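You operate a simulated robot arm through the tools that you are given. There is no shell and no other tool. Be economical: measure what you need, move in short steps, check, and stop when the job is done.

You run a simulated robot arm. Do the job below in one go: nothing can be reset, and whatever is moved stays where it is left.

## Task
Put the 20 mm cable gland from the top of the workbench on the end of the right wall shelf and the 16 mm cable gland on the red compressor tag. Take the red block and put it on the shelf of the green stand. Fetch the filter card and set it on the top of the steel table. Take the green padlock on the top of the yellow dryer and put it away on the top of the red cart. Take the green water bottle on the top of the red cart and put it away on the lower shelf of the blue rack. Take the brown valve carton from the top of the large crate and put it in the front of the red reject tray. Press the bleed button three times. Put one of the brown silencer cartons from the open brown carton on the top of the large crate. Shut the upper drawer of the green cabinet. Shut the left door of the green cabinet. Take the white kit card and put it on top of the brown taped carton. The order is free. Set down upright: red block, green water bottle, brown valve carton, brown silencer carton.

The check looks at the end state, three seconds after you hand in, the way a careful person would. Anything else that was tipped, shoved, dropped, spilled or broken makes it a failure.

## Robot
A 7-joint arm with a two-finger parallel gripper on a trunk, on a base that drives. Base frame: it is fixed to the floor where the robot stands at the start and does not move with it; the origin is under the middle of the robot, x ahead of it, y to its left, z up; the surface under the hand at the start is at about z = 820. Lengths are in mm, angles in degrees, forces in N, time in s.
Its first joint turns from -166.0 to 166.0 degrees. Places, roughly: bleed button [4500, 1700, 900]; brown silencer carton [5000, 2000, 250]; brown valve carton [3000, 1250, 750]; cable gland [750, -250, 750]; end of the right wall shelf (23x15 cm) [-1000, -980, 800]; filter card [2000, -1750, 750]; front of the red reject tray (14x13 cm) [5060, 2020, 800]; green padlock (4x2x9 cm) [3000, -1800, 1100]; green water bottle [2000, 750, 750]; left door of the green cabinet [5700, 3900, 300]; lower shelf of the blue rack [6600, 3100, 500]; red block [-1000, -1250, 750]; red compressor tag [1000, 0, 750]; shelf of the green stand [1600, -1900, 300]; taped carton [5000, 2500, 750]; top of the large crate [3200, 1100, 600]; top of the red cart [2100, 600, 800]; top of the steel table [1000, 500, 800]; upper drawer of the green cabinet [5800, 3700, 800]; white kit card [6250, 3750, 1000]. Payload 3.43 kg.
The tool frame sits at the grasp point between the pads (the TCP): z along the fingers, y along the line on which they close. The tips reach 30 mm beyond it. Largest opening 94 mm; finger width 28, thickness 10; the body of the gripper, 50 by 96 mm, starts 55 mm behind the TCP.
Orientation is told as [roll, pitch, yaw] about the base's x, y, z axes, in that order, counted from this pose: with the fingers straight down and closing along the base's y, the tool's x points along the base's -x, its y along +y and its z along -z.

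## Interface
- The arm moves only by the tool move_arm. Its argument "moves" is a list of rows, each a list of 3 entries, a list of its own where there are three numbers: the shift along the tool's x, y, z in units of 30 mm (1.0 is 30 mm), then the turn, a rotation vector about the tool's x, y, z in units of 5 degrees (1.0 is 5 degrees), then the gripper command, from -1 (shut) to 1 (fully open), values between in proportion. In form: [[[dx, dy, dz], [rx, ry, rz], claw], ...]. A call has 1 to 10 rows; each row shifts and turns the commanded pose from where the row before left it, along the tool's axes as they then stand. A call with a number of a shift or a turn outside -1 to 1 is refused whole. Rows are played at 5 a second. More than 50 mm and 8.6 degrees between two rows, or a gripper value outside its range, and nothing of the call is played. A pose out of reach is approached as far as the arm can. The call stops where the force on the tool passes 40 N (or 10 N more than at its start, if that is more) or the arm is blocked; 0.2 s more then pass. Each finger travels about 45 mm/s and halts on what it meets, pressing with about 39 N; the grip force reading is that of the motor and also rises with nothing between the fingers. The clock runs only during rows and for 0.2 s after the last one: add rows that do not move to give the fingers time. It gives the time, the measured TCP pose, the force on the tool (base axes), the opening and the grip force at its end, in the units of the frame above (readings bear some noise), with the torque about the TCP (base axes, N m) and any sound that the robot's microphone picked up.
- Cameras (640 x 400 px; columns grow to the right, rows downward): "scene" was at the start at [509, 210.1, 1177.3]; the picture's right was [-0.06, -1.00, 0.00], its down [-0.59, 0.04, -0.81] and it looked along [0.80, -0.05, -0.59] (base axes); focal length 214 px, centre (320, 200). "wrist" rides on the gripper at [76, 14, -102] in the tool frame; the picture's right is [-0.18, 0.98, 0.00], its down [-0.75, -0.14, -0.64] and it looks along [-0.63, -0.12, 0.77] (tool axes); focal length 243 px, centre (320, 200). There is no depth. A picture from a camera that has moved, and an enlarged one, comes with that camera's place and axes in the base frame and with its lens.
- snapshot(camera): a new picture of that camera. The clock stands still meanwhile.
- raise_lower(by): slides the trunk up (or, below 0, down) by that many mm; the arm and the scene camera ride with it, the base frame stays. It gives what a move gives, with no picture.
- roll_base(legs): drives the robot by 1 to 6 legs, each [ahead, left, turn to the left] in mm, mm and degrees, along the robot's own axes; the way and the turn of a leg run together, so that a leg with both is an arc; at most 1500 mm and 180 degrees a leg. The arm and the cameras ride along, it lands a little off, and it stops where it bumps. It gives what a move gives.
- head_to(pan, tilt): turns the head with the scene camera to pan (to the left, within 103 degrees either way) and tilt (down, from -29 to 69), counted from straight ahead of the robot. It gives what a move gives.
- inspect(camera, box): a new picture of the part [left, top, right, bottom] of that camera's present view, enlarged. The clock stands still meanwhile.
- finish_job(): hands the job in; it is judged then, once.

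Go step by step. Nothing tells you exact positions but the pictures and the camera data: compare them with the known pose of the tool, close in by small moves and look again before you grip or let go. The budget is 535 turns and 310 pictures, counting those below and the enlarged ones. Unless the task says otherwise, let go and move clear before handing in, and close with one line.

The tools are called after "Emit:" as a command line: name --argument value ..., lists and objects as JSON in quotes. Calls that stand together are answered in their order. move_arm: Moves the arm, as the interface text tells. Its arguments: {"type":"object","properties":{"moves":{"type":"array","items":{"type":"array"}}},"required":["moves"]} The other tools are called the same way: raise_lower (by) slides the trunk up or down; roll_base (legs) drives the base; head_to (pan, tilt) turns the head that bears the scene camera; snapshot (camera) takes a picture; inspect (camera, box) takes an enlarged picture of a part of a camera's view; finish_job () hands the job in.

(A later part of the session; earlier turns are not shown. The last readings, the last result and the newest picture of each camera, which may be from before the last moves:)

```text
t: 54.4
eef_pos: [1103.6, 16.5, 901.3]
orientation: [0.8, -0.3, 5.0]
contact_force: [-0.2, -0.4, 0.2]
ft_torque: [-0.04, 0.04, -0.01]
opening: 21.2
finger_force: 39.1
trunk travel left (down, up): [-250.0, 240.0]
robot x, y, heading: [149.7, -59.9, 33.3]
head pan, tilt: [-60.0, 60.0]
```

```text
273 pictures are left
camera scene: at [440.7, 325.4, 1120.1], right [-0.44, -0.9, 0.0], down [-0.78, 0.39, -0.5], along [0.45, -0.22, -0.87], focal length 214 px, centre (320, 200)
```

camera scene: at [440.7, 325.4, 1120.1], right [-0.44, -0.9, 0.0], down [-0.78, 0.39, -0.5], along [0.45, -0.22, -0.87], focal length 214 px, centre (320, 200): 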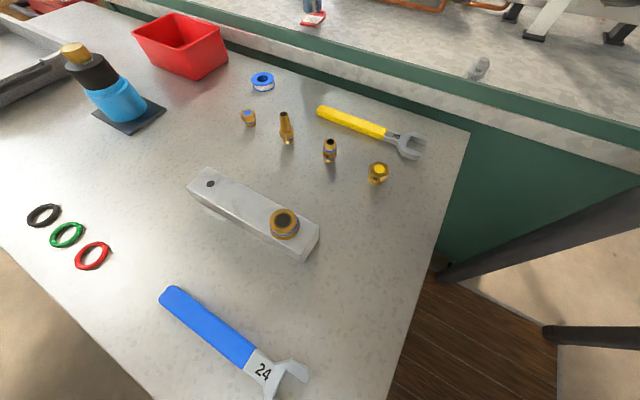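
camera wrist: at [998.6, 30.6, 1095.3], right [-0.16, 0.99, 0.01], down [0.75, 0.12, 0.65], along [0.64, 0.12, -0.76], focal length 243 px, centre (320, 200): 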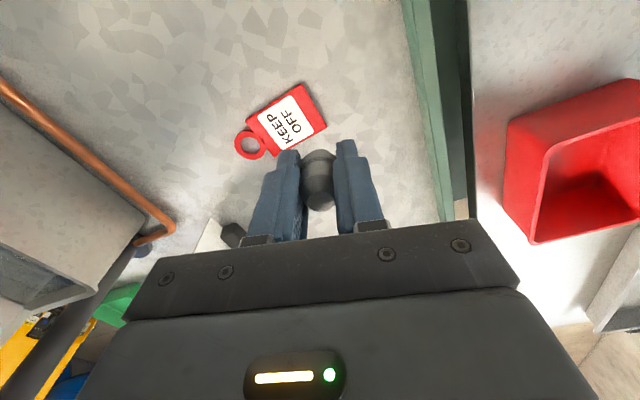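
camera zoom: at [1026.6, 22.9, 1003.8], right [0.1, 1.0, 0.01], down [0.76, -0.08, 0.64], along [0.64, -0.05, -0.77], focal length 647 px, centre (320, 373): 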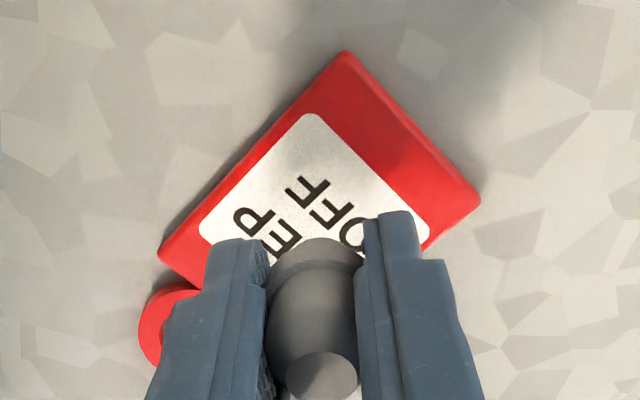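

Gland is over the tag centre; lower gently.

Emit:
move_arm --moves '[[[0, 0, 0.3], [0, 0, 0], -1], [[0, 0, 0.15], [0, 0, 0], -1], [[0, 0, 0.07], [0, 0, 0], -1]]'

Emit:
inspect --camera "wrist" --box '[200, 60, 440, 210]'

```text
t: 55.2
eef_pos: [1104.9, 19.1, 887.2]
orientation: [0.8, -0.2, 5.0]
contact_force: [-0.6, -0.4, -0.2]
ft_torque: [0.0, 0.02, -0.02]
opening: 21.1
finger_force: 39.2
trunk travel left (down, up): [-250.0, 240.0]
robot x, y, heading: [146.3, -55.8, 33.6]
head pan, tilt: [-60.0, 60.0]
```

```text
2.67 times, centred on (320, 135) of wrist
camera zoom: at [1026.5, 24.0, 988.7], right [0.1, 1.0, 0.01], down [0.76, -0.08, 0.64], along [0.64, -0.05, -0.77], focal length 647 px, centre (320, 373)
```

zoom: 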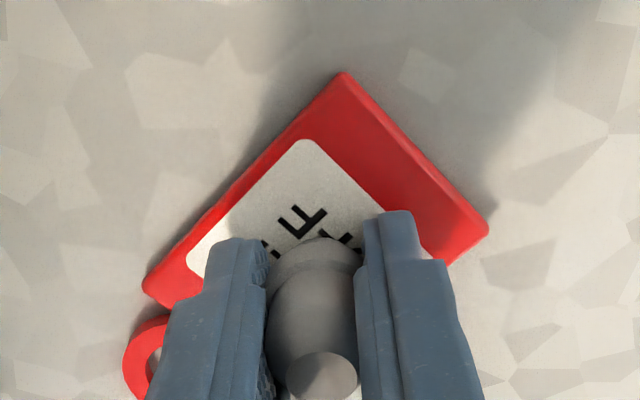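

Emit:
move_arm --moves '[[[0, 0, 0.06], [0, 0, 0], -1], [[0, 0, 0], [0, 0, 0], -1]]'

Emit:
move_arm --moves '[[[0, 0, 0.06], [0, 0, 0], -1], [[0, 0, 0], [0, 0, 0], -1]]'

```text
t: 55.8
eef_pos: [1104.5, 18.4, 885.1]
orientation: [0.7, -0.3, 5.0]
contact_force: [-0.6, -0.4, 6.9]
ft_torque: [-0.13, 0.06, -0.03]
opening: 21.4
finger_force: 39.3
trunk travel left (down, up): [-250.0, 240.0]
robot x, y, heading: [150.7, -57.9, 33.7]
head pan, tilt: [-60.0, 60.0]
```

```text
t: 56.4
eef_pos: [1104.8, 18.0, 884.0]
orientation: [0.6, -0.3, 4.9]
contact_force: [-3.0, 0.0, 17.2]
ft_torque: [-0.13, 0.14, -0.05]
opening: 21.5
finger_force: 39.2
trunk travel left (down, up): [-250.0, 240.0]
robot x, y, heading: [146.9, -56.6, 34.0]
head pan, tilt: [-60.0, 60.0]
```

Contact made. Back off a hair and release.

Emit:
move_arm --moves '[[[0, 0, -0.04], [0, 0, 0], -1], [[0, 0, 0], [0, 0, 0], -0.3], [[0, 0, 0], [0, 0, 0], 0.0], [[0, 0, 0], [0, 0, 0], 0.1], [[0, 0, 0], [0, 0, 0], 0.2], [[0, 0, 0], [0, 0, 0], 0.2], [[0, 0, -0.7], [0, 0, 0], 0.2], [[0, 0, -1], [0, 0, 0], 0.2], [[0, 0, -1], [0, 0, 0], 0.2]]'

Emit:
inspect --camera "wrist" --box '[200, 60, 440, 210]'

```text
t: 58.4
eef_pos: [1104.7, 17.6, 964.2]
orientation: [0.6, -0.2, 5.0]
contact_force: [0.0, 0.2, 0.2]
ft_torque: [-0.01, 0.03, 0.01]
opening: 56.5
finger_force: 0.1
trunk travel left (down, up): [-250.0, 240.0]
robot x, y, heading: [150.6, -54.7, 33.9]
head pan, tilt: [-60.0, 60.0]
```

```text
2.67 times, centred on (320, 135) of wrist
camera zoom: at [1026.7, 23.2, 1066.3], right [0.1, 1.0, 0.01], down [0.76, -0.08, 0.64], along [0.64, -0.05, -0.77], focal length 647 px, centre (320, 373)
```

zoom: 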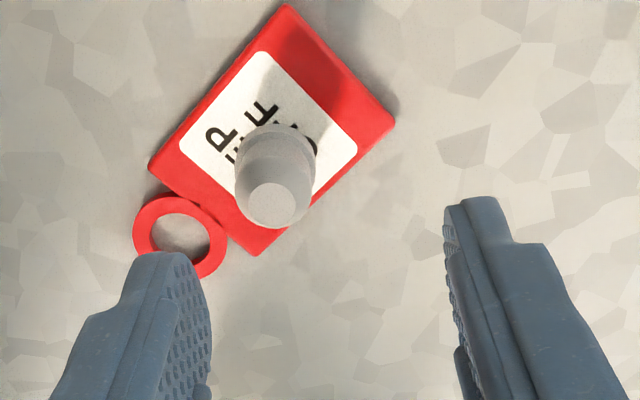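

The 16 mm gland stands on the tag. Now retract and go for the 20 mm gland.

Emit:
move_arm --moves '[[[0, 0, -1], [0, 0, 0], 1], [[0, 0, -1], [0, 0, 0], 1], [[0, 0, -1], [0, 0, 0], 1], [[0.6, 0.5, -1], [0, 0, 0], 1], [[1, 0.83, -0.8], [0, 0, 0], 1], [[1, 0.83, -0.5], [0, 0, 0], 1], [[1, 0.83, -0.5], [0, 0, 0], 1], [[1, 0.83, 0], [0, 0, 0], 1], [[1, 0.83, 0], [0, 0, 0], 1], [[1, 0.83, 0], [0, 0, 0], 1]]'

Emit:
move_arm --moves '[[[1, 0.83, 0], [0, 0, 0], 1], [[1, 0.83, 0], [0, 0, 0], 1], [[1, 0.83, 0], [0, 0, 0], 1], [[1, 0.83, 0], [0, 0, 0], 1], [[1, 0.83, 0], [0, 0, 0], 1], [[1, 0.83, 0], [0, 0, 0], 1]]'

Emit:
roll_base --legs '[[-150, 0, 0], [0, 210, 0], [0, 0, -89.5]]'

Emit:
head_to --pan 0 --tilt 60

Emit:
snapshot --camera "scene"

```text
t: 60.6
eef_pos: [891.2, 159.8, 1140.5]
orientation: [0.8, -0.3, 5.0]
contact_force: [0.6, -0.3, 0.1]
ft_torque: [0.02, -0.02, -0.01]
opening: 93.8
finger_force: 0.1
trunk travel left (down, up): [-250.0, 240.0]
robot x, y, heading: [150.2, -63.2, 33.7]
head pan, tilt: [-60.0, 60.0]
```

```text
t: 62.0
eef_pos: [700.8, 294.6, 1140.8]
orientation: [0.7, -0.3, 4.9]
contact_force: [-0.4, -0.9, -0.2]
ft_torque: [0.01, 0.05, -0.02]
opening: 93.7
finger_force: 0.1
trunk travel left (down, up): [-250.0, 240.0]
robot x, y, heading: [143.5, -56.6, 33.9]
head pan, tilt: [-60.0, 60.0]
```

```text
t: 68.5
eef_pos: [254.5, -520.6, 1141.5]
orientation: [0.7, -0.2, -85.6]
contact_force: [-1.0, -0.6, -0.2]
ft_torque: [-0.02, -0.01, -0.02]
opening: 94.0
finger_force: 0.1
trunk travel left (down, up): [-250.0, 240.0]
robot x, y, heading: [-91.3, 32.3, -56.9]
head pan, tilt: [-60.0, 60.0]
```

```text
t: 69.8
eef_pos: [255.2, -519.9, 1140.8]
orientation: [0.6, -0.2, -85.6]
contact_force: [0.3, -0.6, 0.4]
ft_torque: [0.0, 0.01, -0.01]
opening: 94.0
finger_force: 0.1
trunk travel left (down, up): [-250.0, 240.0]
robot x, y, heading: [-93.6, 33.5, -57.1]
head pan, tilt: [0.0, 60.0]
```

```text
270 pictures are left
camera scene: at [353.9, -257.3, 1120.0], right [-0.84, -0.55, 0.0], down [-0.47, 0.73, -0.5], along [0.27, -0.42, -0.87], focal length 214 px, centre (320, 200)
```

scene: 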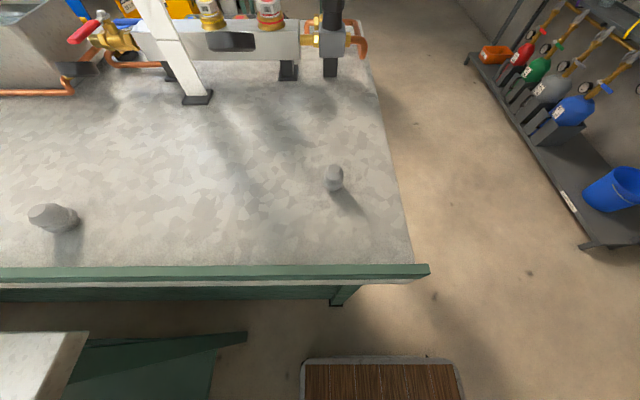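

Emit:
move_arm --moves '[[[0.5, 1, 0.8], [0, 0, 0], 1], [[0.5, 1, 0.8], [0, 0, 0], 1], [[0.5, 1, 0.8], [0, 0, 0], 1], [[0.5, 1, 0.8], [0, 0, 0], 1], [[0.5, 1, 0.8], [0, 0, 0], 1], [[0.5, 1.0, 0.8], [0, 0, 0], 1], [[0, 0.2, 0], [0, 0, 0], 1]]'

Emit:
inspect --camera "wrist" --box '[200, 40, 440, 190]'

```text
t: 71.3
eef_pos: [434.8, -415.4, 1000.5]
orientation: [0.8, -0.1, -85.5]
contact_force: [0.0, 0.5, 0.2]
ft_torque: [0.0, -0.02, 0.01]
opening: 94.1
finger_force: 0.1
trunk travel left (down, up): [-250.0, 240.0]
robot x, y, heading: [-95.9, 34.7, -56.9]
head pan, tilt: [0.0, 60.0]
```

```text
2.67 times, centred on (320, 115) of wrist
camera zoom: at [441.2, -339.6, 1102.8], right [0.99, -0.11, 0.01], down [-0.09, -0.76, 0.64], along [-0.06, -0.64, -0.77], focal length 647 px, centre (320, 427)
```

zoom: 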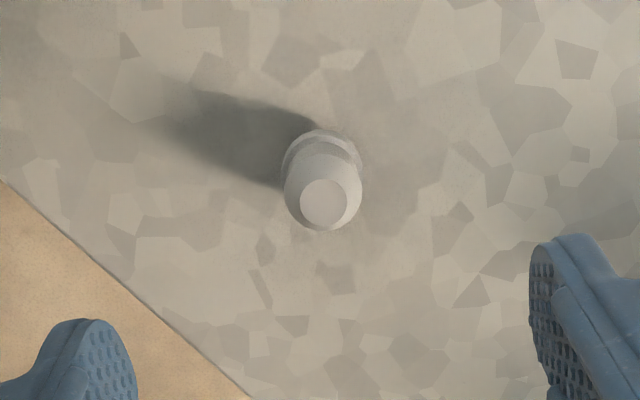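

Emit:
move_arm --moves '[[[-0.13, 0.03, 1], [0, 0, 0], 1], [[0, 0, 1], [0, 0, 0], 1], [[0, 0, 1], [0, 0, 0], 0.5], [[0, 0, 0.98], [0, 0, 0], 0.2], [[0, 0, 0], [0, 0, 0], -0.3], [[0, 0, 0], [0, 0, 0], -0.5], [[0, 0, 0], [0, 0, 0], -1], [[0, 0, 0], [0, 0, 0], -1], [[0, 0, 0], [0, 0, 0], -1]]'

Emit:
inspect --camera "wrist" --box '[200, 100, 440, 250]'

```text
t: 73.3
eef_pos: [436.0, -418.4, 880.0]
orientation: [0.7, -0.3, -85.5]
contact_force: [-10.3, -1.2, 15.3]
ft_torque: [0.14, 0.63, 0.15]
opening: 26.5
finger_force: 39.1
trunk travel left (down, up): [-250.0, 240.0]
robot x, y, heading: [-91.5, 32.9, -57.0]
head pan, tilt: [0.0, 60.0]
```

```text
2.67 times, centred on (320, 175) of wrist
camera zoom: at [443.1, -343.3, 982.8], right [0.99, -0.11, 0.01], down [-0.09, -0.76, 0.64], along [-0.06, -0.64, -0.77], focal length 647 px, centre (320, 267)
```

zoom: 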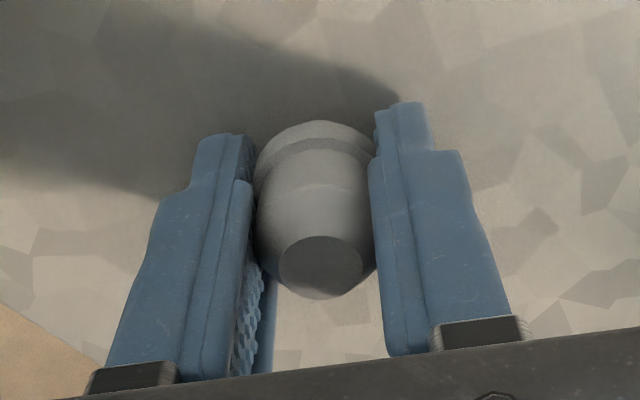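

Grip opening 26.5 — this is the 20 mm one. Lift and look toward the right wall shelf.

Emit:
move_arm --moves '[[[0, 0, -1], [0, 0, 0], -1], [[0, 0, -1], [0, 0, 0], -1], [[0, 0, -1], [0, 0, 0], -1], [[0, 0, -1], [0, 0, 0], -1], [[0, 0, -1], [0, 0, 0], -1], [[0, 0, -1], [0, 0, 0], -1], [[0.5, -0.5, -1], [0, 0, 0], -1], [[0.5, -0.5, -1], [0, 0, 0], -1]]'

Emit:
head_to --pan -85 --tilt 35

Emit:
snapshot --camera "scene"

```text
t: 75.2
eef_pos: [402.4, -394.0, 1119.8]
orientation: [0.8, -0.2, -85.6]
contact_force: [0.1, -0.4, 0.4]
ft_torque: [-0.03, -0.02, 0.0]
opening: 26.3
finger_force: 39.1
trunk travel left (down, up): [-250.0, 240.0]
robot x, y, heading: [-93.5, 37.2, -57.2]
head pan, tilt: [0.0, 60.0]
```

```text
t: 76.7
eef_pos: [402.3, -392.7, 1119.3]
orientation: [0.8, -0.2, -85.4]
contact_force: [-1.2, -0.2, 0.6]
ft_torque: [0.02, 0.02, 0.03]
opening: 26.5
finger_force: 38.8
trunk travel left (down, up): [-250.0, 240.0]
robot x, y, heading: [-91.5, 30.8, -56.8]
head pan, tilt: [-85.0, 35.0]
```

```text
267 pictures are left
camera scene: at [248.3, -255.8, 1154.3], right [-0.62, 0.79, 0.0], down [0.45, 0.35, -0.82], along [-0.64, -0.51, -0.57], focal length 214 px, centre (320, 200)
```

scene: 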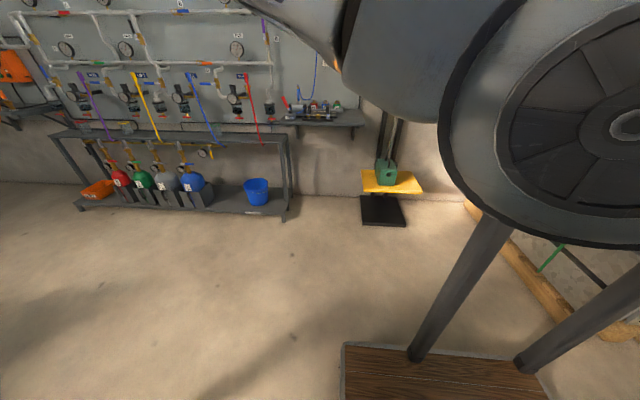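

Emit:
inspect --camera "scene" --box '[260, 80, 420, 180]'

```text
4.00 times, centred on (340, 130) of scene
camera zoom: at [248.3, -255.8, 1154.3], right [-0.62, 0.79, 0.0], down [0.45, 0.35, -0.82], along [-0.64, -0.51, -0.57], focal length 858 px, centre (240, 480)
```

zoom: 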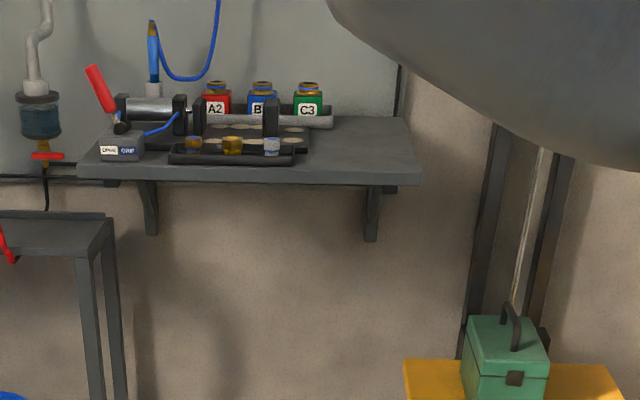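

I see the right wall shelf with coloured blocks (A2 red, blue, green) and a free right end. I turn to face it and approach.

Emit:
roll_base --legs '[[0, 0, -89.4], [420, 340, 0]]'

Emit:
head_to --pan -15 --tilt 40

Emit:
snapshot --camera "scene"

```text
t: 83.7
eef_pos: [-670.9, -985.8, 1120.4]
orientation: [0.7, -0.2, -174.3]
contact_force: [-0.4, -0.2, 0.2]
ft_torque: [0.02, -0.02, 0.02]
opening: 26.0
finger_force: 38.9
trunk travel left (down, up): [-250.0, 240.0]
robot x, y, heading: [-255.2, -484.8, -145.7]
head pan, tilt: [-85.0, 35.0]
```

```text
t: 85.1
eef_pos: [-672.2, -985.8, 1120.4]
orientation: [0.7, -0.2, -174.3]
contact_force: [0.5, -0.2, -0.1]
ft_torque: [-0.04, -0.02, 0.0]
opening: 26.1
finger_force: 39.5
trunk travel left (down, up): [-250.0, 240.0]
robot x, y, heading: [-255.5, -483.3, -145.9]
head pan, tilt: [-15.0, 40.0]
```

```text
265 pictures are left
camera scene: at [-563.5, -924.4, 1146.8], right [-0.33, 0.94, 0.0], down [0.61, 0.21, -0.77], along [-0.72, -0.25, -0.64], focal length 214 px, centre (320, 200)
```

scene: 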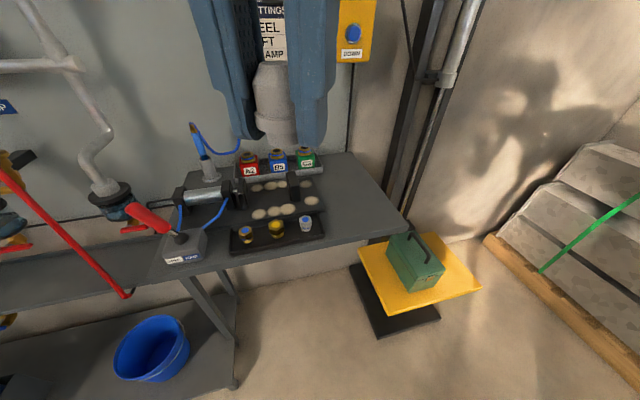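

Shelf top is at z≈798; the free right end is centred about (-985,-970), 877 mm from me straight ahead. Move the gland over it.

Emit:
move_arm --moves '[[[-1, -0.15, 0.3], [0, 0, 0], -1], [[-1, -0.15, 0.3], [0, 0, 0], -1], [[-1, -0.15, 0.3], [0, 0, 0], -1], [[-1, -0.15, 0.3], [0, 0, 0], -1], [[-1, -0.15, 0.6], [0, 0, 0], -1], [[-1, -0.15, 0.6], [0, 0, 0], -1], [[-1, -0.15, 0.6], [0, 0, 0], -1], [[-1, -0.15, 0.6], [0, 0, 0], -1], [[-1, -0.15, 0.8], [0, 0, 0], -1], [[-1, -0.15, 0.8], [0, 0, 0], -1]]'

Emit:
snapshot --camera "wrist"

Emit:
snapshot --camera "scene"

```text
t: 87.3
eef_pos: [-977.3, -970.8, 964.6]
orientation: [0.7, -0.2, -174.4]
contact_force: [-0.2, 0.4, 0.3]
ft_torque: [0.02, 0.01, 0.01]
opening: 26.1
finger_force: 39.5
trunk travel left (down, up): [-250.0, 240.0]
robot x, y, heading: [-253.1, -481.4, -145.9]
head pan, tilt: [-15.0, 40.0]
```

```text
264 pictures are left
camera wrist: at [-900.1, -977.2, 1067.7], right [-0.09, -1.0, 0.01], down [-0.76, 0.08, 0.64], along [-0.64, 0.05, -0.77], focal length 243 px, centre (320, 200)
```

wrist: 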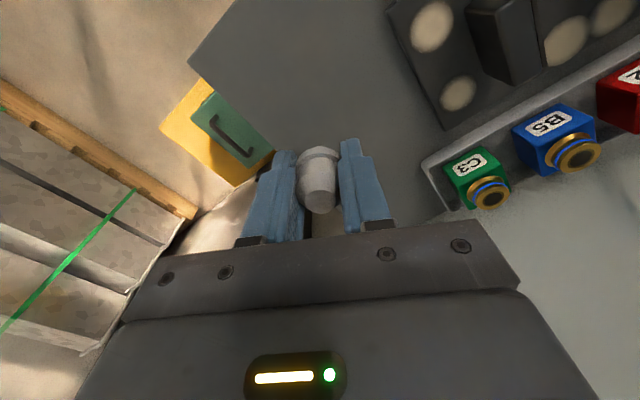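

```text
263 pictures are left
camera scene: at [-563.3, -924.4, 1146.8], right [-0.33, 0.94, 0.0], down [0.61, 0.21, -0.77], along [-0.72, -0.25, -0.64], focal length 214 px, centre (320, 200)
```

scene: 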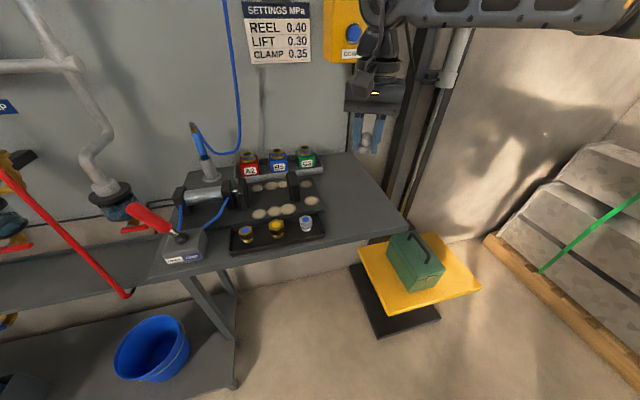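

Emit:
move_arm --moves '[[[-0.3, 0, 1], [0, 0, 0], -1], [[0, 0, 1], [0, 0, 0], -1], [[0, 0, 1], [0, 0, 0], -1], [[0, 0, 0.9], [0, 0, 0], -1], [[0, 0, 0.15], [0, 0, 0], -1]]'

Emit:
inspect --camera "wrist" --box '[200, 60, 440, 210]'

```text
t: 88.5
eef_pos: [-984.6, -974.7, 844.4]
orientation: [0.7, -0.2, -174.4]
contact_force: [0.2, -0.8, 0.5]
ft_torque: [0.02, -0.01, 0.0]
opening: 26.3
finger_force: 40.0
trunk travel left (down, up): [-250.0, 240.0]
robot x, y, heading: [-252.6, -478.9, -146.0]
head pan, tilt: [-15.0, 40.0]
```

```text
2.67 times, centred on (320, 135) of wrist
camera zoom: at [-907.4, -980.6, 946.4], right [-0.09, -1.0, 0.01], down [-0.76, 0.08, 0.64], along [-0.64, 0.05, -0.77], focal length 647 px, centre (320, 373)
```

zoom: 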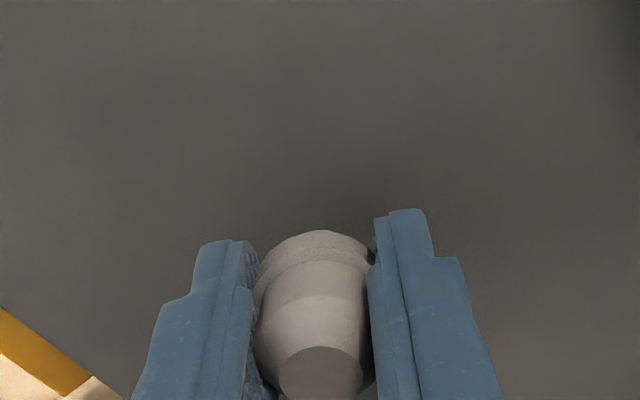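

Emit:
move_arm --moves '[[[0, 0, 0.15], [0, 0, 0], -1], [[0, 0, 0], [0, 0, 0], -1]]'

Emit:
move_arm --moves '[[[0, 0, 0.08], [0, 0, 0], -1], [[0, 0, 0], [0, 0, 0], -1]]'

```text
t: 89.1
eef_pos: [-985.9, -975.4, 838.9]
orientation: [0.7, -0.2, -174.5]
contact_force: [0.6, 0.3, -0.3]
ft_torque: [-0.02, -0.01, 0.0]
opening: 26.2
finger_force: 38.9
trunk travel left (down, up): [-250.0, 240.0]
robot x, y, heading: [-257.8, -485.5, -145.8]
head pan, tilt: [-15.0, 40.0]
```

```text
t: 89.7
eef_pos: [-984.3, -974.8, 838.9]
orientation: [0.7, -0.2, -174.4]
contact_force: [1.1, 0.0, 0.0]
ft_torque: [0.0, 0.01, 0.01]
opening: 26.2
finger_force: 39.1
trunk travel left (down, up): [-250.0, 240.0]
robot x, y, heading: [-257.0, -481.4, -145.8]
head pan, tilt: [-15.0, 40.0]
```

Emit:
move_arm --moves '[[[0, 0, 0.12], [0, 0, 0], -1], [[0, 0, 0], [0, 0, 0], -1]]'

Emit:
move_arm --moves '[[[0, 0, 0.07], [0, 0, 0], -1], [[0, 0, 0], [0, 0, 0], -1]]'

```text
t: 90.3
eef_pos: [-984.9, -975.2, 833.6]
orientation: [0.7, -0.2, -174.4]
contact_force: [0.4, 0.1, -0.3]
ft_torque: [-0.01, 0.01, 0.05]
opening: 26.1
finger_force: 38.6
trunk travel left (down, up): [-250.0, 240.0]
robot x, y, heading: [-256.1, -484.3, -145.9]
head pan, tilt: [-15.0, 40.0]
```

```text
t: 90.9
eef_pos: [-985.2, -975.2, 831.6]
orientation: [0.7, -0.2, -174.4]
contact_force: [-0.7, -1.0, -0.3]
ft_torque: [-0.03, -0.02, 0.0]
opening: 26.3
finger_force: 39.2
trunk travel left (down, up): [-250.0, 240.0]
robot x, y, heading: [-253.8, -484.0, -145.7]
head pan, tilt: [-15.0, 40.0]
```

Emit:
move_arm --moves '[[[0, 0, 0.07], [0, 0, 0], -1], [[0, 0, 0], [0, 0, 0], -1]]'

Emit:
move_arm --moves '[[[0, 0, 0.07], [0, 0, 0], -1], [[0, 0, 0], [0, 0, 0], -1]]'

Emit:
move_arm --moves '[[[0, 0, 0.07], [0, 0, 0], -1], [[0, 0, 0], [0, 0, 0], -1]]'

```text
t: 91.5
eef_pos: [-984.8, -975.3, 830.7]
orientation: [0.7, -0.3, -174.5]
contact_force: [3.1, 5.4, 14.5]
ft_torque: [0.46, -0.28, 0.01]
opening: 26.4
finger_force: 38.9
trunk travel left (down, up): [-250.0, 240.0]
robot x, y, heading: [-254.6, -483.3, -145.7]
head pan, tilt: [-15.0, 40.0]
```

```text
t: 92.1
eef_pos: [-983.6, -974.8, 829.2]
orientation: [0.9, -0.4, -174.4]
contact_force: [3.4, 4.2, 41.1]
ft_torque: [0.92, -0.58, -0.06]
opening: 26.4
finger_force: 39.0
trunk travel left (down, up): [-250.0, 240.0]
robot x, y, heading: [-253.1, -481.8, -145.8]
head pan, tilt: [-15.0, 40.0]
```

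```text
t: 92.4
eef_pos: [-985.6, -974.7, 830.4]
orientation: [0.7, -0.5, -174.4]
contact_force: [10.5, 9.2, 23.8]
ft_torque: [0.73, -0.55, -0.11]
opening: 26.4
finger_force: 38.7
trunk travel left (down, up): [-250.0, 240.0]
robot x, y, heading: [-254.1, -482.3, -145.8]
head pan, tilt: [-15.0, 40.0]
stopped in row 1: the force on the tool passed its limit at 54 N (the readings are from after the stop); the commanded pose is now the measured one
```

Emit:
move_arm --moves '[[[0, 0, -0.05], [0, 0, 0], -1], [[0, 0, 0], [0, 0, 0], -0.3], [[0, 0, 0], [0, 0, 0], 0.0], [[0, 0, 0], [0, 0, 0], 0.1], [[0, 0, 0], [0, 0, 0], 0.2], [[0, 0, 0], [0, 0, 0], 0.2], [[0, 0, -0.7], [0, 0, 0], 0.2], [[0, 0, -1], [0, 0, 0], 0.2], [[0, 0, -1], [0, 0, 0], 0.2], [[0, 0, -1], [0, 0, 0], 1]]'

Emit:
snapshot --camera "wrist"

Emit:
inspect --camera "scene" --box '[220, 130, 420, 255]'

```text
t: 94.6
eef_pos: [-985.7, -972.5, 943.5]
orientation: [0.8, -0.4, -174.4]
contact_force: [0.2, -0.1, -0.1]
ft_torque: [-0.01, -0.01, -0.02]
opening: 91.3
finger_force: 0.1
trunk travel left (down, up): [-250.0, 240.0]
robot x, y, heading: [-253.2, -484.3, -145.8]
head pan, tilt: [-15.0, 40.0]
```

```text
261 pictures are left
camera wrist: at [-908.2, -979.3, 1044.9], right [-0.09, -1.0, 0.01], down [-0.76, 0.08, 0.64], along [-0.64, 0.05, -0.76], focal length 243 px, centre (320, 200)
```

wrist: 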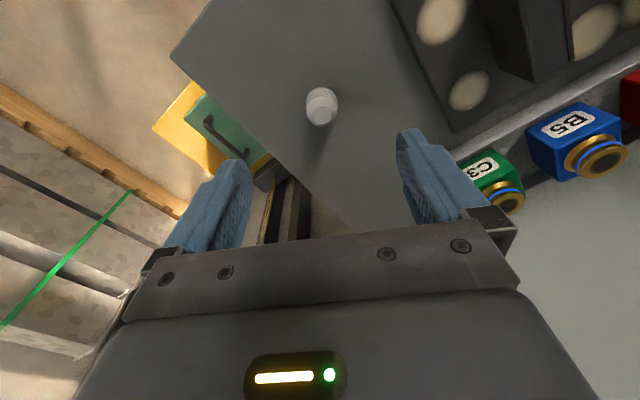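

```text
3.20 times, centred on (320, 192) of scene
camera zoom: at [-563.6, -924.5, 1146.6], right [-0.33, 0.94, 0.0], down [0.61, 0.21, -0.77], along [-0.72, -0.25, -0.64], focal length 686 px, centre (320, 224)
```

zoom: 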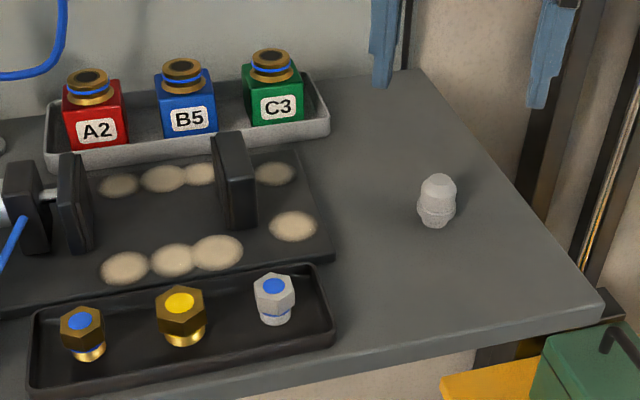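

The 20 mm gland stands on the shelf end. Next the red block A2; I retract, shift left/closer and look.

Emit:
move_arm --moves '[[[0.5, -0.2, -1], [0, 0, 0], 1], [[0.9, -0.5, -1], [0, 0, 0], 1], [[1, -0.53, -0.8], [0, 0, 0], 1], [[1, -0.53, -0.8], [0, 0, 0], 1], [[1, -0.53, -0.8], [0, 0, 0], 1], [[1, -0.53, -0.8], [0, 0, 0], 1], [[1, -0.53, -0.8], [0, 0, 0], 1], [[1, -0.53, 0], [0, 0, 0], 1], [[1, -0.53, 0], [0, 0, 0], 1], [[1, -0.53, 0], [0, 0, 0], 1]]'

Emit:
roll_base --legs '[[0, 230, -0.5], [220, 0, 0]]'

Emit:
head_to --pan 0 --tilt 40

Emit:
snapshot --camera "scene"

Emit:
snapshot --camera "wrist"

```text
t: 96.8
eef_pos: [-718.3, -796.3, 1119.4]
orientation: [0.8, -0.4, -174.5]
contact_force: [0.0, -0.2, -0.7]
ft_torque: [0.03, -0.03, 0.02]
opening: 93.8
finger_force: 0.0
trunk travel left (down, up): [-250.0, 240.0]
robot x, y, heading: [-253.7, -480.4, -145.8]
head pan, tilt: [-15.0, 40.0]
```

```text
t: 99.8
eef_pos: [-773.7, -1105.5, 1118.3]
orientation: [0.8, -0.5, -174.7]
contact_force: [-0.7, 0.4, -0.3]
ft_torque: [0.01, -0.04, -0.03]
opening: 94.1
finger_force: 0.0
trunk travel left (down, up): [-250.0, 240.0]
robot x, y, heading: [-308.5, -794.1, -146.0]
head pan, tilt: [-15.0, 40.0]
```

```text
t: 100.6
eef_pos: [-773.1, -1105.7, 1118.6]
orientation: [0.8, -0.4, -174.8]
contact_force: [0.3, -0.8, -0.2]
ft_torque: [0.02, -0.04, -0.01]
opening: 94.1
finger_force: 0.0
trunk travel left (down, up): [-250.0, 240.0]
robot x, y, heading: [-308.3, -791.6, -145.8]
head pan, tilt: [0.0, 40.0]
```

```text
259 pictures are left
camera scene: at [-609.4, -1253.0, 1146.8], right [-0.56, 0.83, 0.0], down [0.53, 0.36, -0.77], along [-0.64, -0.43, -0.64], focal length 214 px, centre (320, 200)
```

scene: 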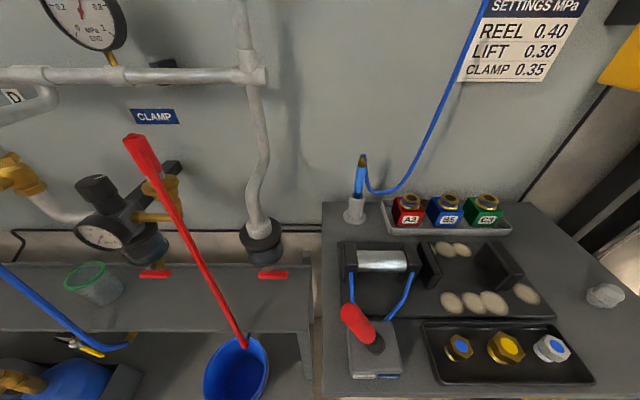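

```text
258 pictures are left
camera wrist: at [-696.4, -1110.6, 1221.3], right [-0.09, -1.0, 0.02], down [-0.76, 0.08, 0.64], along [-0.64, 0.05, -0.76], focal length 243 px, centre (320, 200)
```

wrist: 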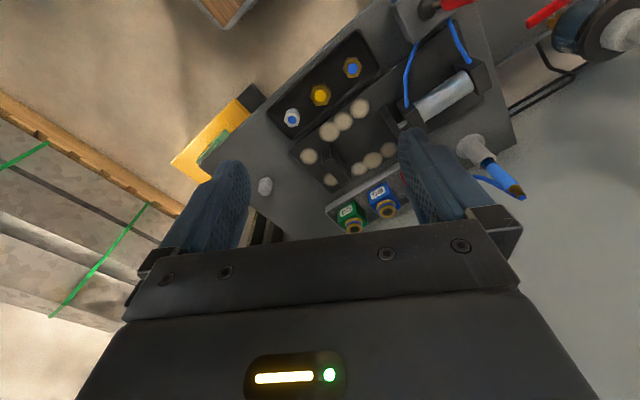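

Emit:
inspect --camera "scene" --box '[340, 180, 500, 280]'

```text
4.00 times, centred on (420, 230) of scene
camera zoom: at [-609.4, -1253.0, 1146.8], right [-0.56, 0.83, 0.0], down [0.53, 0.36, -0.77], along [-0.64, -0.43, -0.64], focal length 858 px, centre (-80, 80)
```

zoom: 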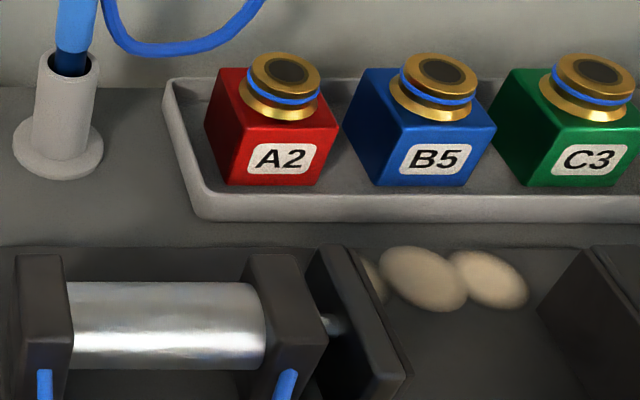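

The red block A2 (~45 mm cube with brass fitting) is at about (-996,-1285), body z 808–851, 35 mm gap to B5. I turn the tool to close along the wall and tilt it 25° toward the wall.

Emit:
move_arm --moves '[[[0, 0, 0.3], [0, 0, -0.95], 1], [[0, 0, 0.3], [0, 0, -0.95], 1], [[0, 0, 0.3], [0, 0, -0.95], 1], [[0, 0, 0.3], [0, 0, -0.95], 1], [[0, 0, 0.3], [0, 0, -0.95], 1], [[0, 0, 0.3], [0, 0, -0.95], 1]]'

Emit:
move_arm --moves '[[[0, 0, 0], [0, -1, 0], 1], [[0, 0, 0], [0, -1, 0], 1], [[0, 0, 0], [0, -1, 0], 1], [[0, 0, 0], [0, -1, 0], 1], [[0, 0, 0], [0, -1, 0], 1]]'

```text
t: 102.0
eef_pos: [-779.5, -1108.6, 1069.0]
orientation: [0.6, -0.7, -146.1]
contact_force: [-0.5, -0.4, 0.1]
ft_torque: [-0.03, 0.03, -0.04]
opening: 93.8
finger_force: 0.1
out of reach, approached as far as the arm can: row 5, 6
trunk travel left (down, up): [-250.0, 240.0]
robot x, y, heading: [-308.5, -790.0, -146.1]
head pan, tilt: [0.0, 40.0]
```

```text
t: 103.2
eef_pos: [-840.3, -1148.8, 1114.8]
orientation: [0.5, -25.7, -146.4]
contact_force: [0.0, 0.6, 0.0]
ft_torque: [-0.02, 0.02, -0.02]
opening: 94.1
finger_force: 0.1
out of reach, approached as far as the arm can: row 1, 2, 3, 4, 5
trunk travel left (down, up): [-250.0, 240.0]
robot x, y, heading: [-308.4, -793.9, -146.4]
head pan, tilt: [0.0, 40.0]
```

Emit:
move_arm --moves '[[[-0.49, 0.1, 0.95], [0, 0, 0], 1], [[-0.49, 0.1, 0.95], [0, 0, 0], 1], [[-0.49, 0.1, 0.95], [0, 0, 0], 1], [[-0.49, 0.1, 0.95], [0, 0, 0], 1], [[-0.49, 0.1, 0.95], [0, 0, 0], 0.6], [[-0.49, 0.1, 0.95], [0, 0, 0], 0.4], [[-0.49, 0.1, 0.95], [0, 0, 0], 0.4], [[-0.49, 0.1, 0.95], [0, 0, 0], 0.4]]'

Emit:
snapshot --camera "wrist"

Emit:
snapshot --camera "scene"

```text
t: 105.0
eef_pos: [-997.9, -1282.1, 957.2]
orientation: [0.6, -25.8, -146.4]
contact_force: [-0.5, 0.3, -0.3]
ft_torque: [0.02, 0.01, -0.02]
opening: 66.0
finger_force: 0.1
trunk travel left (down, up): [-250.0, 240.0]
robot x, y, heading: [-309.2, -788.4, -146.4]
head pan, tilt: [0.0, 40.0]
```

```text
256 pictures are left
camera wrist: at [-895.5, -1231.8, 1017.1], right [0.41, -0.91, 0.09], down [-0.41, -0.1, 0.9], along [-0.81, -0.41, -0.42], focal length 243 px, centre (320, 200)
```

wrist: 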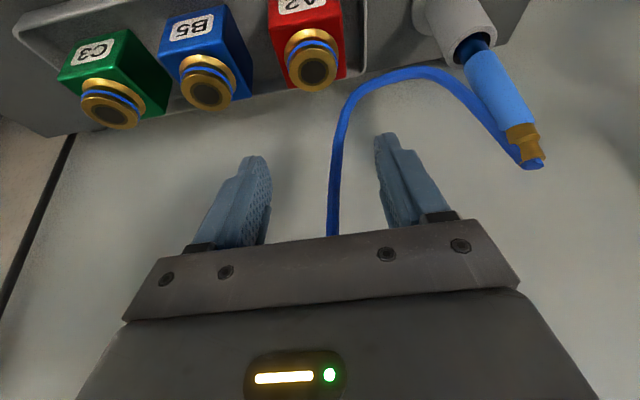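

```text
255 pictures are left
camera scene: at [-609.4, -1252.8, 1146.9], right [-0.56, 0.83, 0.0], down [0.53, 0.36, -0.77], along [-0.64, -0.43, -0.64], focal length 214 px, centre (320, 200)
```

scene: 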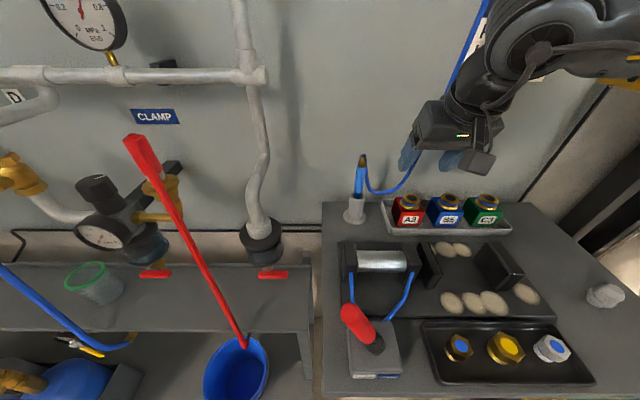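

Emit:
move_arm --moves '[[[0.4, 0, 0.83], [0, 0, 0], 0.4], [[0.4, 0, 0.83], [0, 0, 0], 0.4], [[0.4, 0, 0.83], [0, 0, 0], 0.4]]'

Emit:
inspect --camera "wrist" --box '[160, 0, 480, 200]'

Emit:
inspect --camera "scene" --box '[340, 130, 500, 230]'

```text
t: 105.8
eef_pos: [-994.9, -1282.5, 875.2]
orientation: [0.6, -25.8, -146.6]
contact_force: [-0.6, 0.6, 0.4]
ft_torque: [-0.01, 0.0, 0.02]
opening: 65.9
finger_force: 0.1
trunk travel left (down, up): [-250.0, 240.0]
robot x, y, heading: [-308.7, -792.3, -146.2]
head pan, tilt: [0.0, 40.0]
```

```text
2.00 times, centred on (320, 100) of wrist
camera zoom: at [-894.2, -1231.6, 935.3], right [0.41, -0.91, 0.09], down [-0.42, -0.1, 0.9], along [-0.81, -0.41, -0.42], focal length 485 px, centre (320, 400)
```

zoom: 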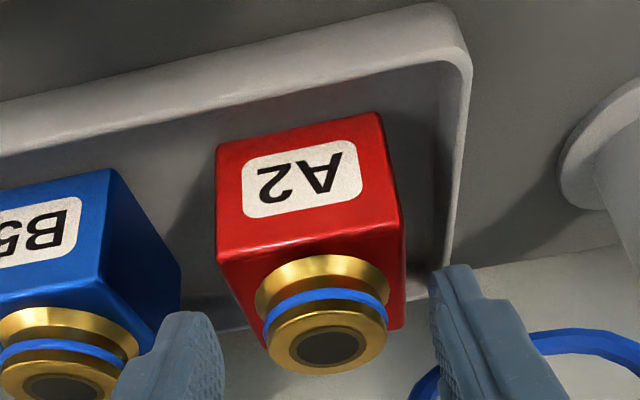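

```text
4.00 times, centred on (420, 180) of scene
camera zoom: at [-609.3, -1253.0, 1146.8], right [-0.56, 0.83, 0.0], down [0.53, 0.36, -0.77], along [-0.64, -0.43, -0.64], focal length 858 px, centre (-80, 280)
```

zoom: 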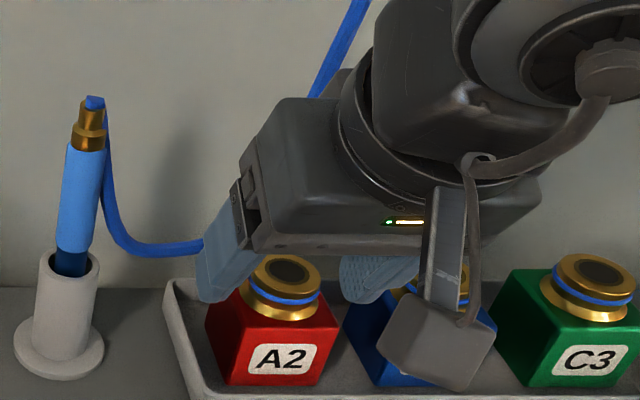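

Emit:
move_arm --moves '[[[0.41, 0.03, 0.47], [0, 0, 0], 0.4], [[0, 0, 0], [0, 0, 0], 0.0], [[0, 0, 0], [0, 0, 0], -0.3], [[0, 0, 0], [0, 0, 0], -0.3], [[0, 0, 0], [0, 0, 0], -1], [[0, 0, 0], [0, 0, 0], -1]]'

Emit:
inspect --camera "wrist" --box '[160, 0, 480, 200]'

```text
t: 107.2
eef_pos: [-990.8, -1281.7, 857.7]
orientation: [0.6, -25.8, -146.5]
contact_force: [1.2, 0.5, 8.6]
ft_torque: [0.2, 0.22, -0.03]
opening: 49.6
finger_force: 39.1
trunk travel left (down, up): [-250.0, 240.0]
robot x, y, heading: [-306.7, -792.3, -146.0]
head pan, tilt: [0.0, 40.0]
```

```text
2.00 times, centred on (320, 100) of wrist
camera zoom: at [-889.7, -1230.6, 917.9], right [0.41, -0.91, 0.09], down [-0.42, -0.1, 0.9], along [-0.81, -0.41, -0.42], focal length 485 px, centre (320, 400)
```

zoom: 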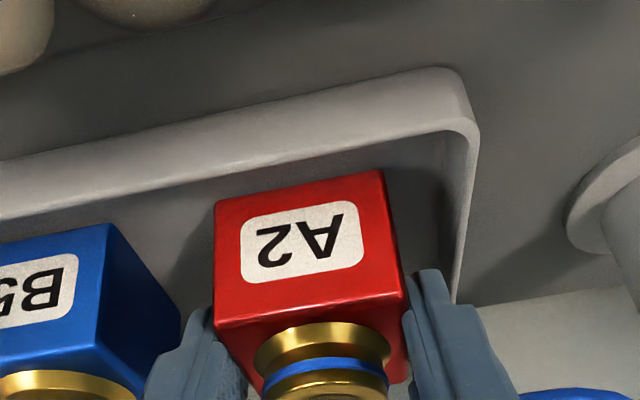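

Gripped (49.6). Lift out, retract and back away.

Emit:
move_arm --moves '[[[-0.4, 0, -0.9], [0, 0, 0], -1], [[-0.2, 0, -1], [0, 0, 0], -1], [[0.2, 0, -1], [0, 0, 0], -1], [[0.2, 0, -1], [0, 0, 0], -1], [[0.5, 0, -1], [0, 0, 0], -1], [[0.5, 0, -1], [0, 0, 0], -1], [[0.5, 0, -1], [0, 0, 0], -1], [[0.5, 0, -1], [0, 0, 0], -1]]'

Emit:
roll_base --legs '[[-150, 0, 0], [0, 0, 90]]'

Emit:
head_to --pan 0 --tilt 25

Emit:
snapshot --camera "scene"

Emit:
snapshot --camera "wrist"

```text
t: 109.0
eef_pos: [-868.4, -1195.1, 1048.4]
orientation: [0.6, -25.7, -146.5]
contact_force: [0.7, 0.4, -2.9]
ft_torque: [0.04, -0.02, -0.02]
opening: 49.9
finger_force: 39.3
trunk travel left (down, up): [-250.0, 240.0]
robot x, y, heading: [-302.1, -790.6, -146.0]
head pan, tilt: [0.0, 40.0]
```

```text
t: 114.3
eef_pos: [243.1, -1250.5, 1049.8]
orientation: [0.6, -25.7, -54.0]
contact_force: [0.5, 0.7, -3.4]
ft_torque: [0.02, 0.02, 0.0]
opening: 49.7
finger_force: 38.8
trunk travel left (down, up): [-250.0, 240.0]
robot x, y, heading: [-182.2, -709.4, -53.2]
head pan, tilt: [0.0, 40.0]
```

```text
t: 115.1
eef_pos: [242.8, -1251.0, 1048.7]
orientation: [0.6, -25.7, -53.9]
contact_force: [-0.9, 0.1, -3.0]
ft_torque: [0.01, 0.02, -0.04]
opening: 49.4
finger_force: 38.3
trunk travel left (down, up): [-250.0, 240.0]
robot x, y, heading: [-185.4, -710.9, -53.5]
head pan, tilt: [0.0, 25.0]
```

```text
251 pictures are left
camera scene: at [293.4, -994.9, 1170.0], right [-0.8, -0.59, 0.0], down [-0.25, 0.34, -0.91], along [0.54, -0.73, -0.42], focal length 214 px, centre (320, 200)
```

scene: 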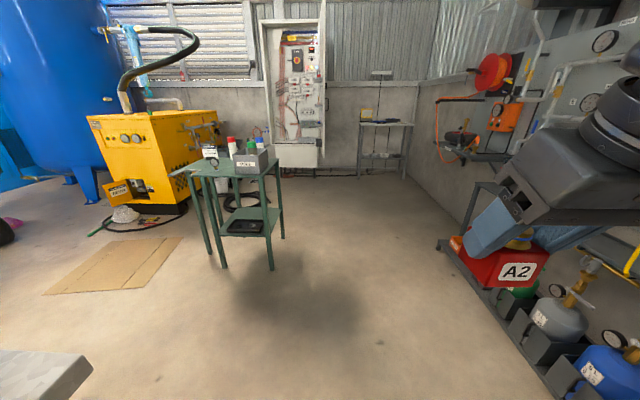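

```text
250 pictures are left
camera wrist: at [186.0, -1153.2, 1107.8], right [0.89, 0.45, 0.09], down [0.12, -0.41, 0.9], along [0.44, -0.79, -0.42], focal length 243 px, centre (320, 200)
```

wrist: 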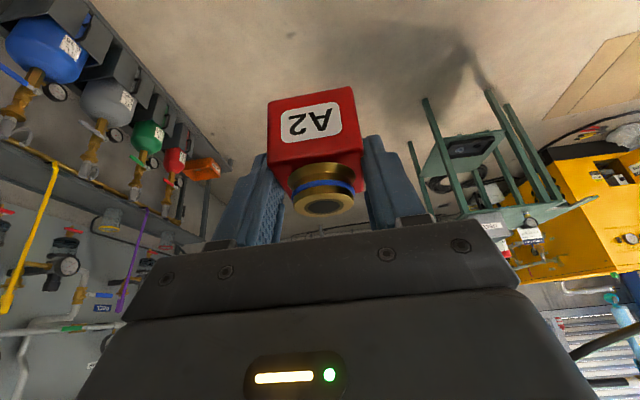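

Emit:
inspect --camera "scene" --box '[150, 120, 310, 290]'

Emit:
inspect --camera "scene" --box '[80, 80, 240, 180]'

```text
2.35 times, centred on (230, 205) of scene
camera zoom: at [293.4, -994.9, 1170.0], right [-0.8, -0.59, 0.0], down [-0.25, 0.34, -0.91], along [0.54, -0.73, -0.42], focal length 505 px, centre (532, 188)
```

zoom: 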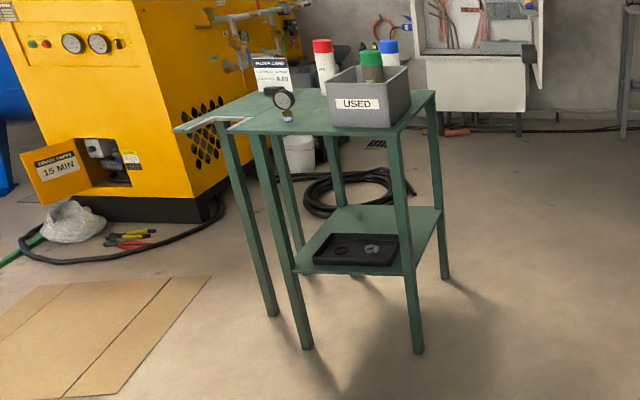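

```text
4.00 times, centred on (160, 130) of scene
camera zoom: at [293.4, -994.9, 1170.0], right [-0.8, -0.59, 0.0], down [-0.25, 0.34, -0.91], along [0.54, -0.73, -0.42], focal length 858 px, centre (960, 480)
```

zoom: 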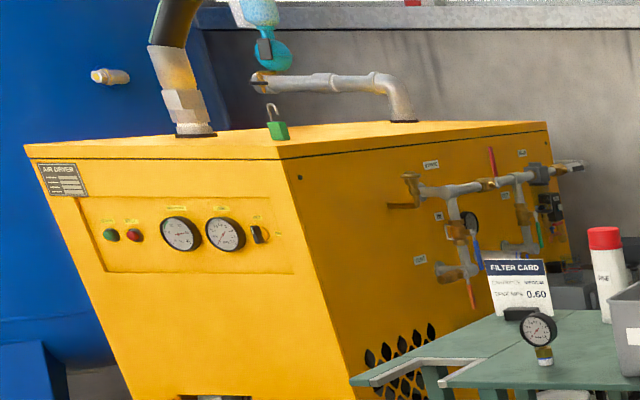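

The green stand's shelf (z≈307) spans s 120–486 / w 2233–2646 in bench-aligned coordinates, with a tray on its front half; the back half is free. I'll drive round to its right end.

Emit:
roll_base --legs '[[0, 0, -2.9], [1500, -60, 0], [560, 0, 0], [0, 0, 90]]'

Emit:
head_to --pan 0 --tilt 40

Emit:
snapshot --camera "scene"

```text
refused: leg 2 is longer than a leg can be; nothing moved
```

```text
t: 115.8
eef_pos: [242.1, -1252.2, 1047.3]
orientation: [0.6, -25.6, -54.0]
contact_force: [-0.1, 0.0, -3.1]
ft_torque: [0.01, -0.02, 0.0]
opening: 49.5
finger_force: 39.2
trunk travel left (down, up): [-250.0, 240.0]
robot x, y, heading: [-185.0, -711.4, -53.4]
head pan, tilt: [0.0, 40.0]
```

```text
247 pictures are left
camera scene: at [289.2, -989.2, 1146.8], right [-0.8, -0.59, 0.0], down [-0.38, 0.52, -0.77], along [0.46, -0.62, -0.64], focal length 214 px, centre (320, 200)
```

scene: 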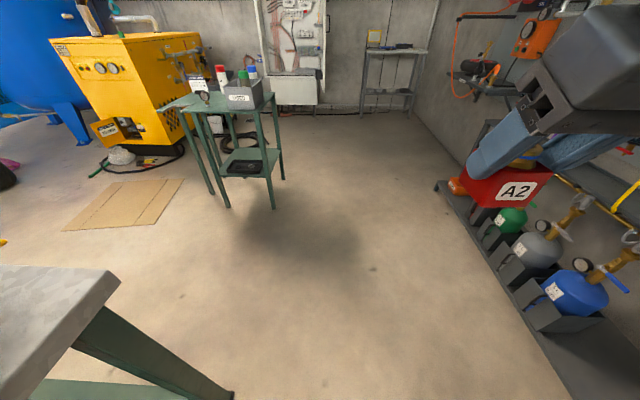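

Emit:
roll_base --legs '[[0, 0, -2.9], [1040, -60, 0], [1020, 0, 0], [0, 0, 90]]'

Emit:
head_to --pan 0 --tilt 45

Emit:
snapshot --camera "scene"

```text
t: 130.3
eef_pos: [1450.9, -2051.2, 1047.2]
orientation: [0.6, -25.6, 33.3]
contact_force: [-0.3, -0.3, -1.9]
ft_torque: [-0.01, -0.03, 0.03]
opening: 49.5
finger_force: 39.5
trunk travel left (down, up): [-250.0, 240.0]
robot x, y, heading: [889.1, -2456.1, 34.1]
head pan, tilt: [0.0, 40.0]
```

```text
t: 130.9
eef_pos: [1451.0, -2051.4, 1047.9]
orientation: [0.7, -25.7, 33.4]
contact_force: [0.2, -0.6, -2.0]
ft_torque: [0.02, 0.02, -0.01]
opening: 49.5
finger_force: 39.3
trunk travel left (down, up): [-250.0, 240.0]
robot x, y, heading: [888.7, -2451.6, 33.8]
head pan, tilt: [0.0, 45.0]
```

```text
246 pictures are left
camera scene: at [1188.9, -1994.3, 1139.5], right [0.55, -0.83, 0.0], down [-0.59, -0.39, -0.71], along [0.59, 0.39, -0.71], focal length 214 px, centre (320, 200)
```

scene: 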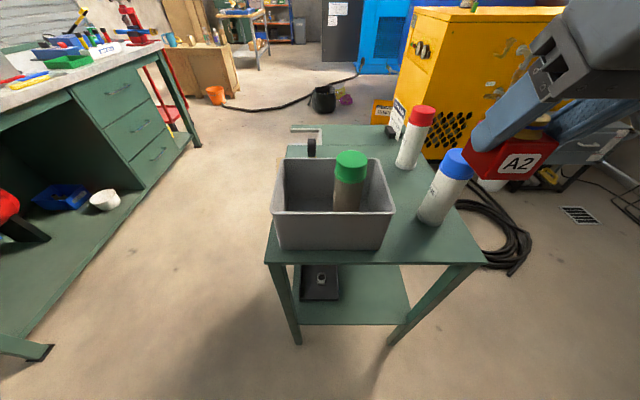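

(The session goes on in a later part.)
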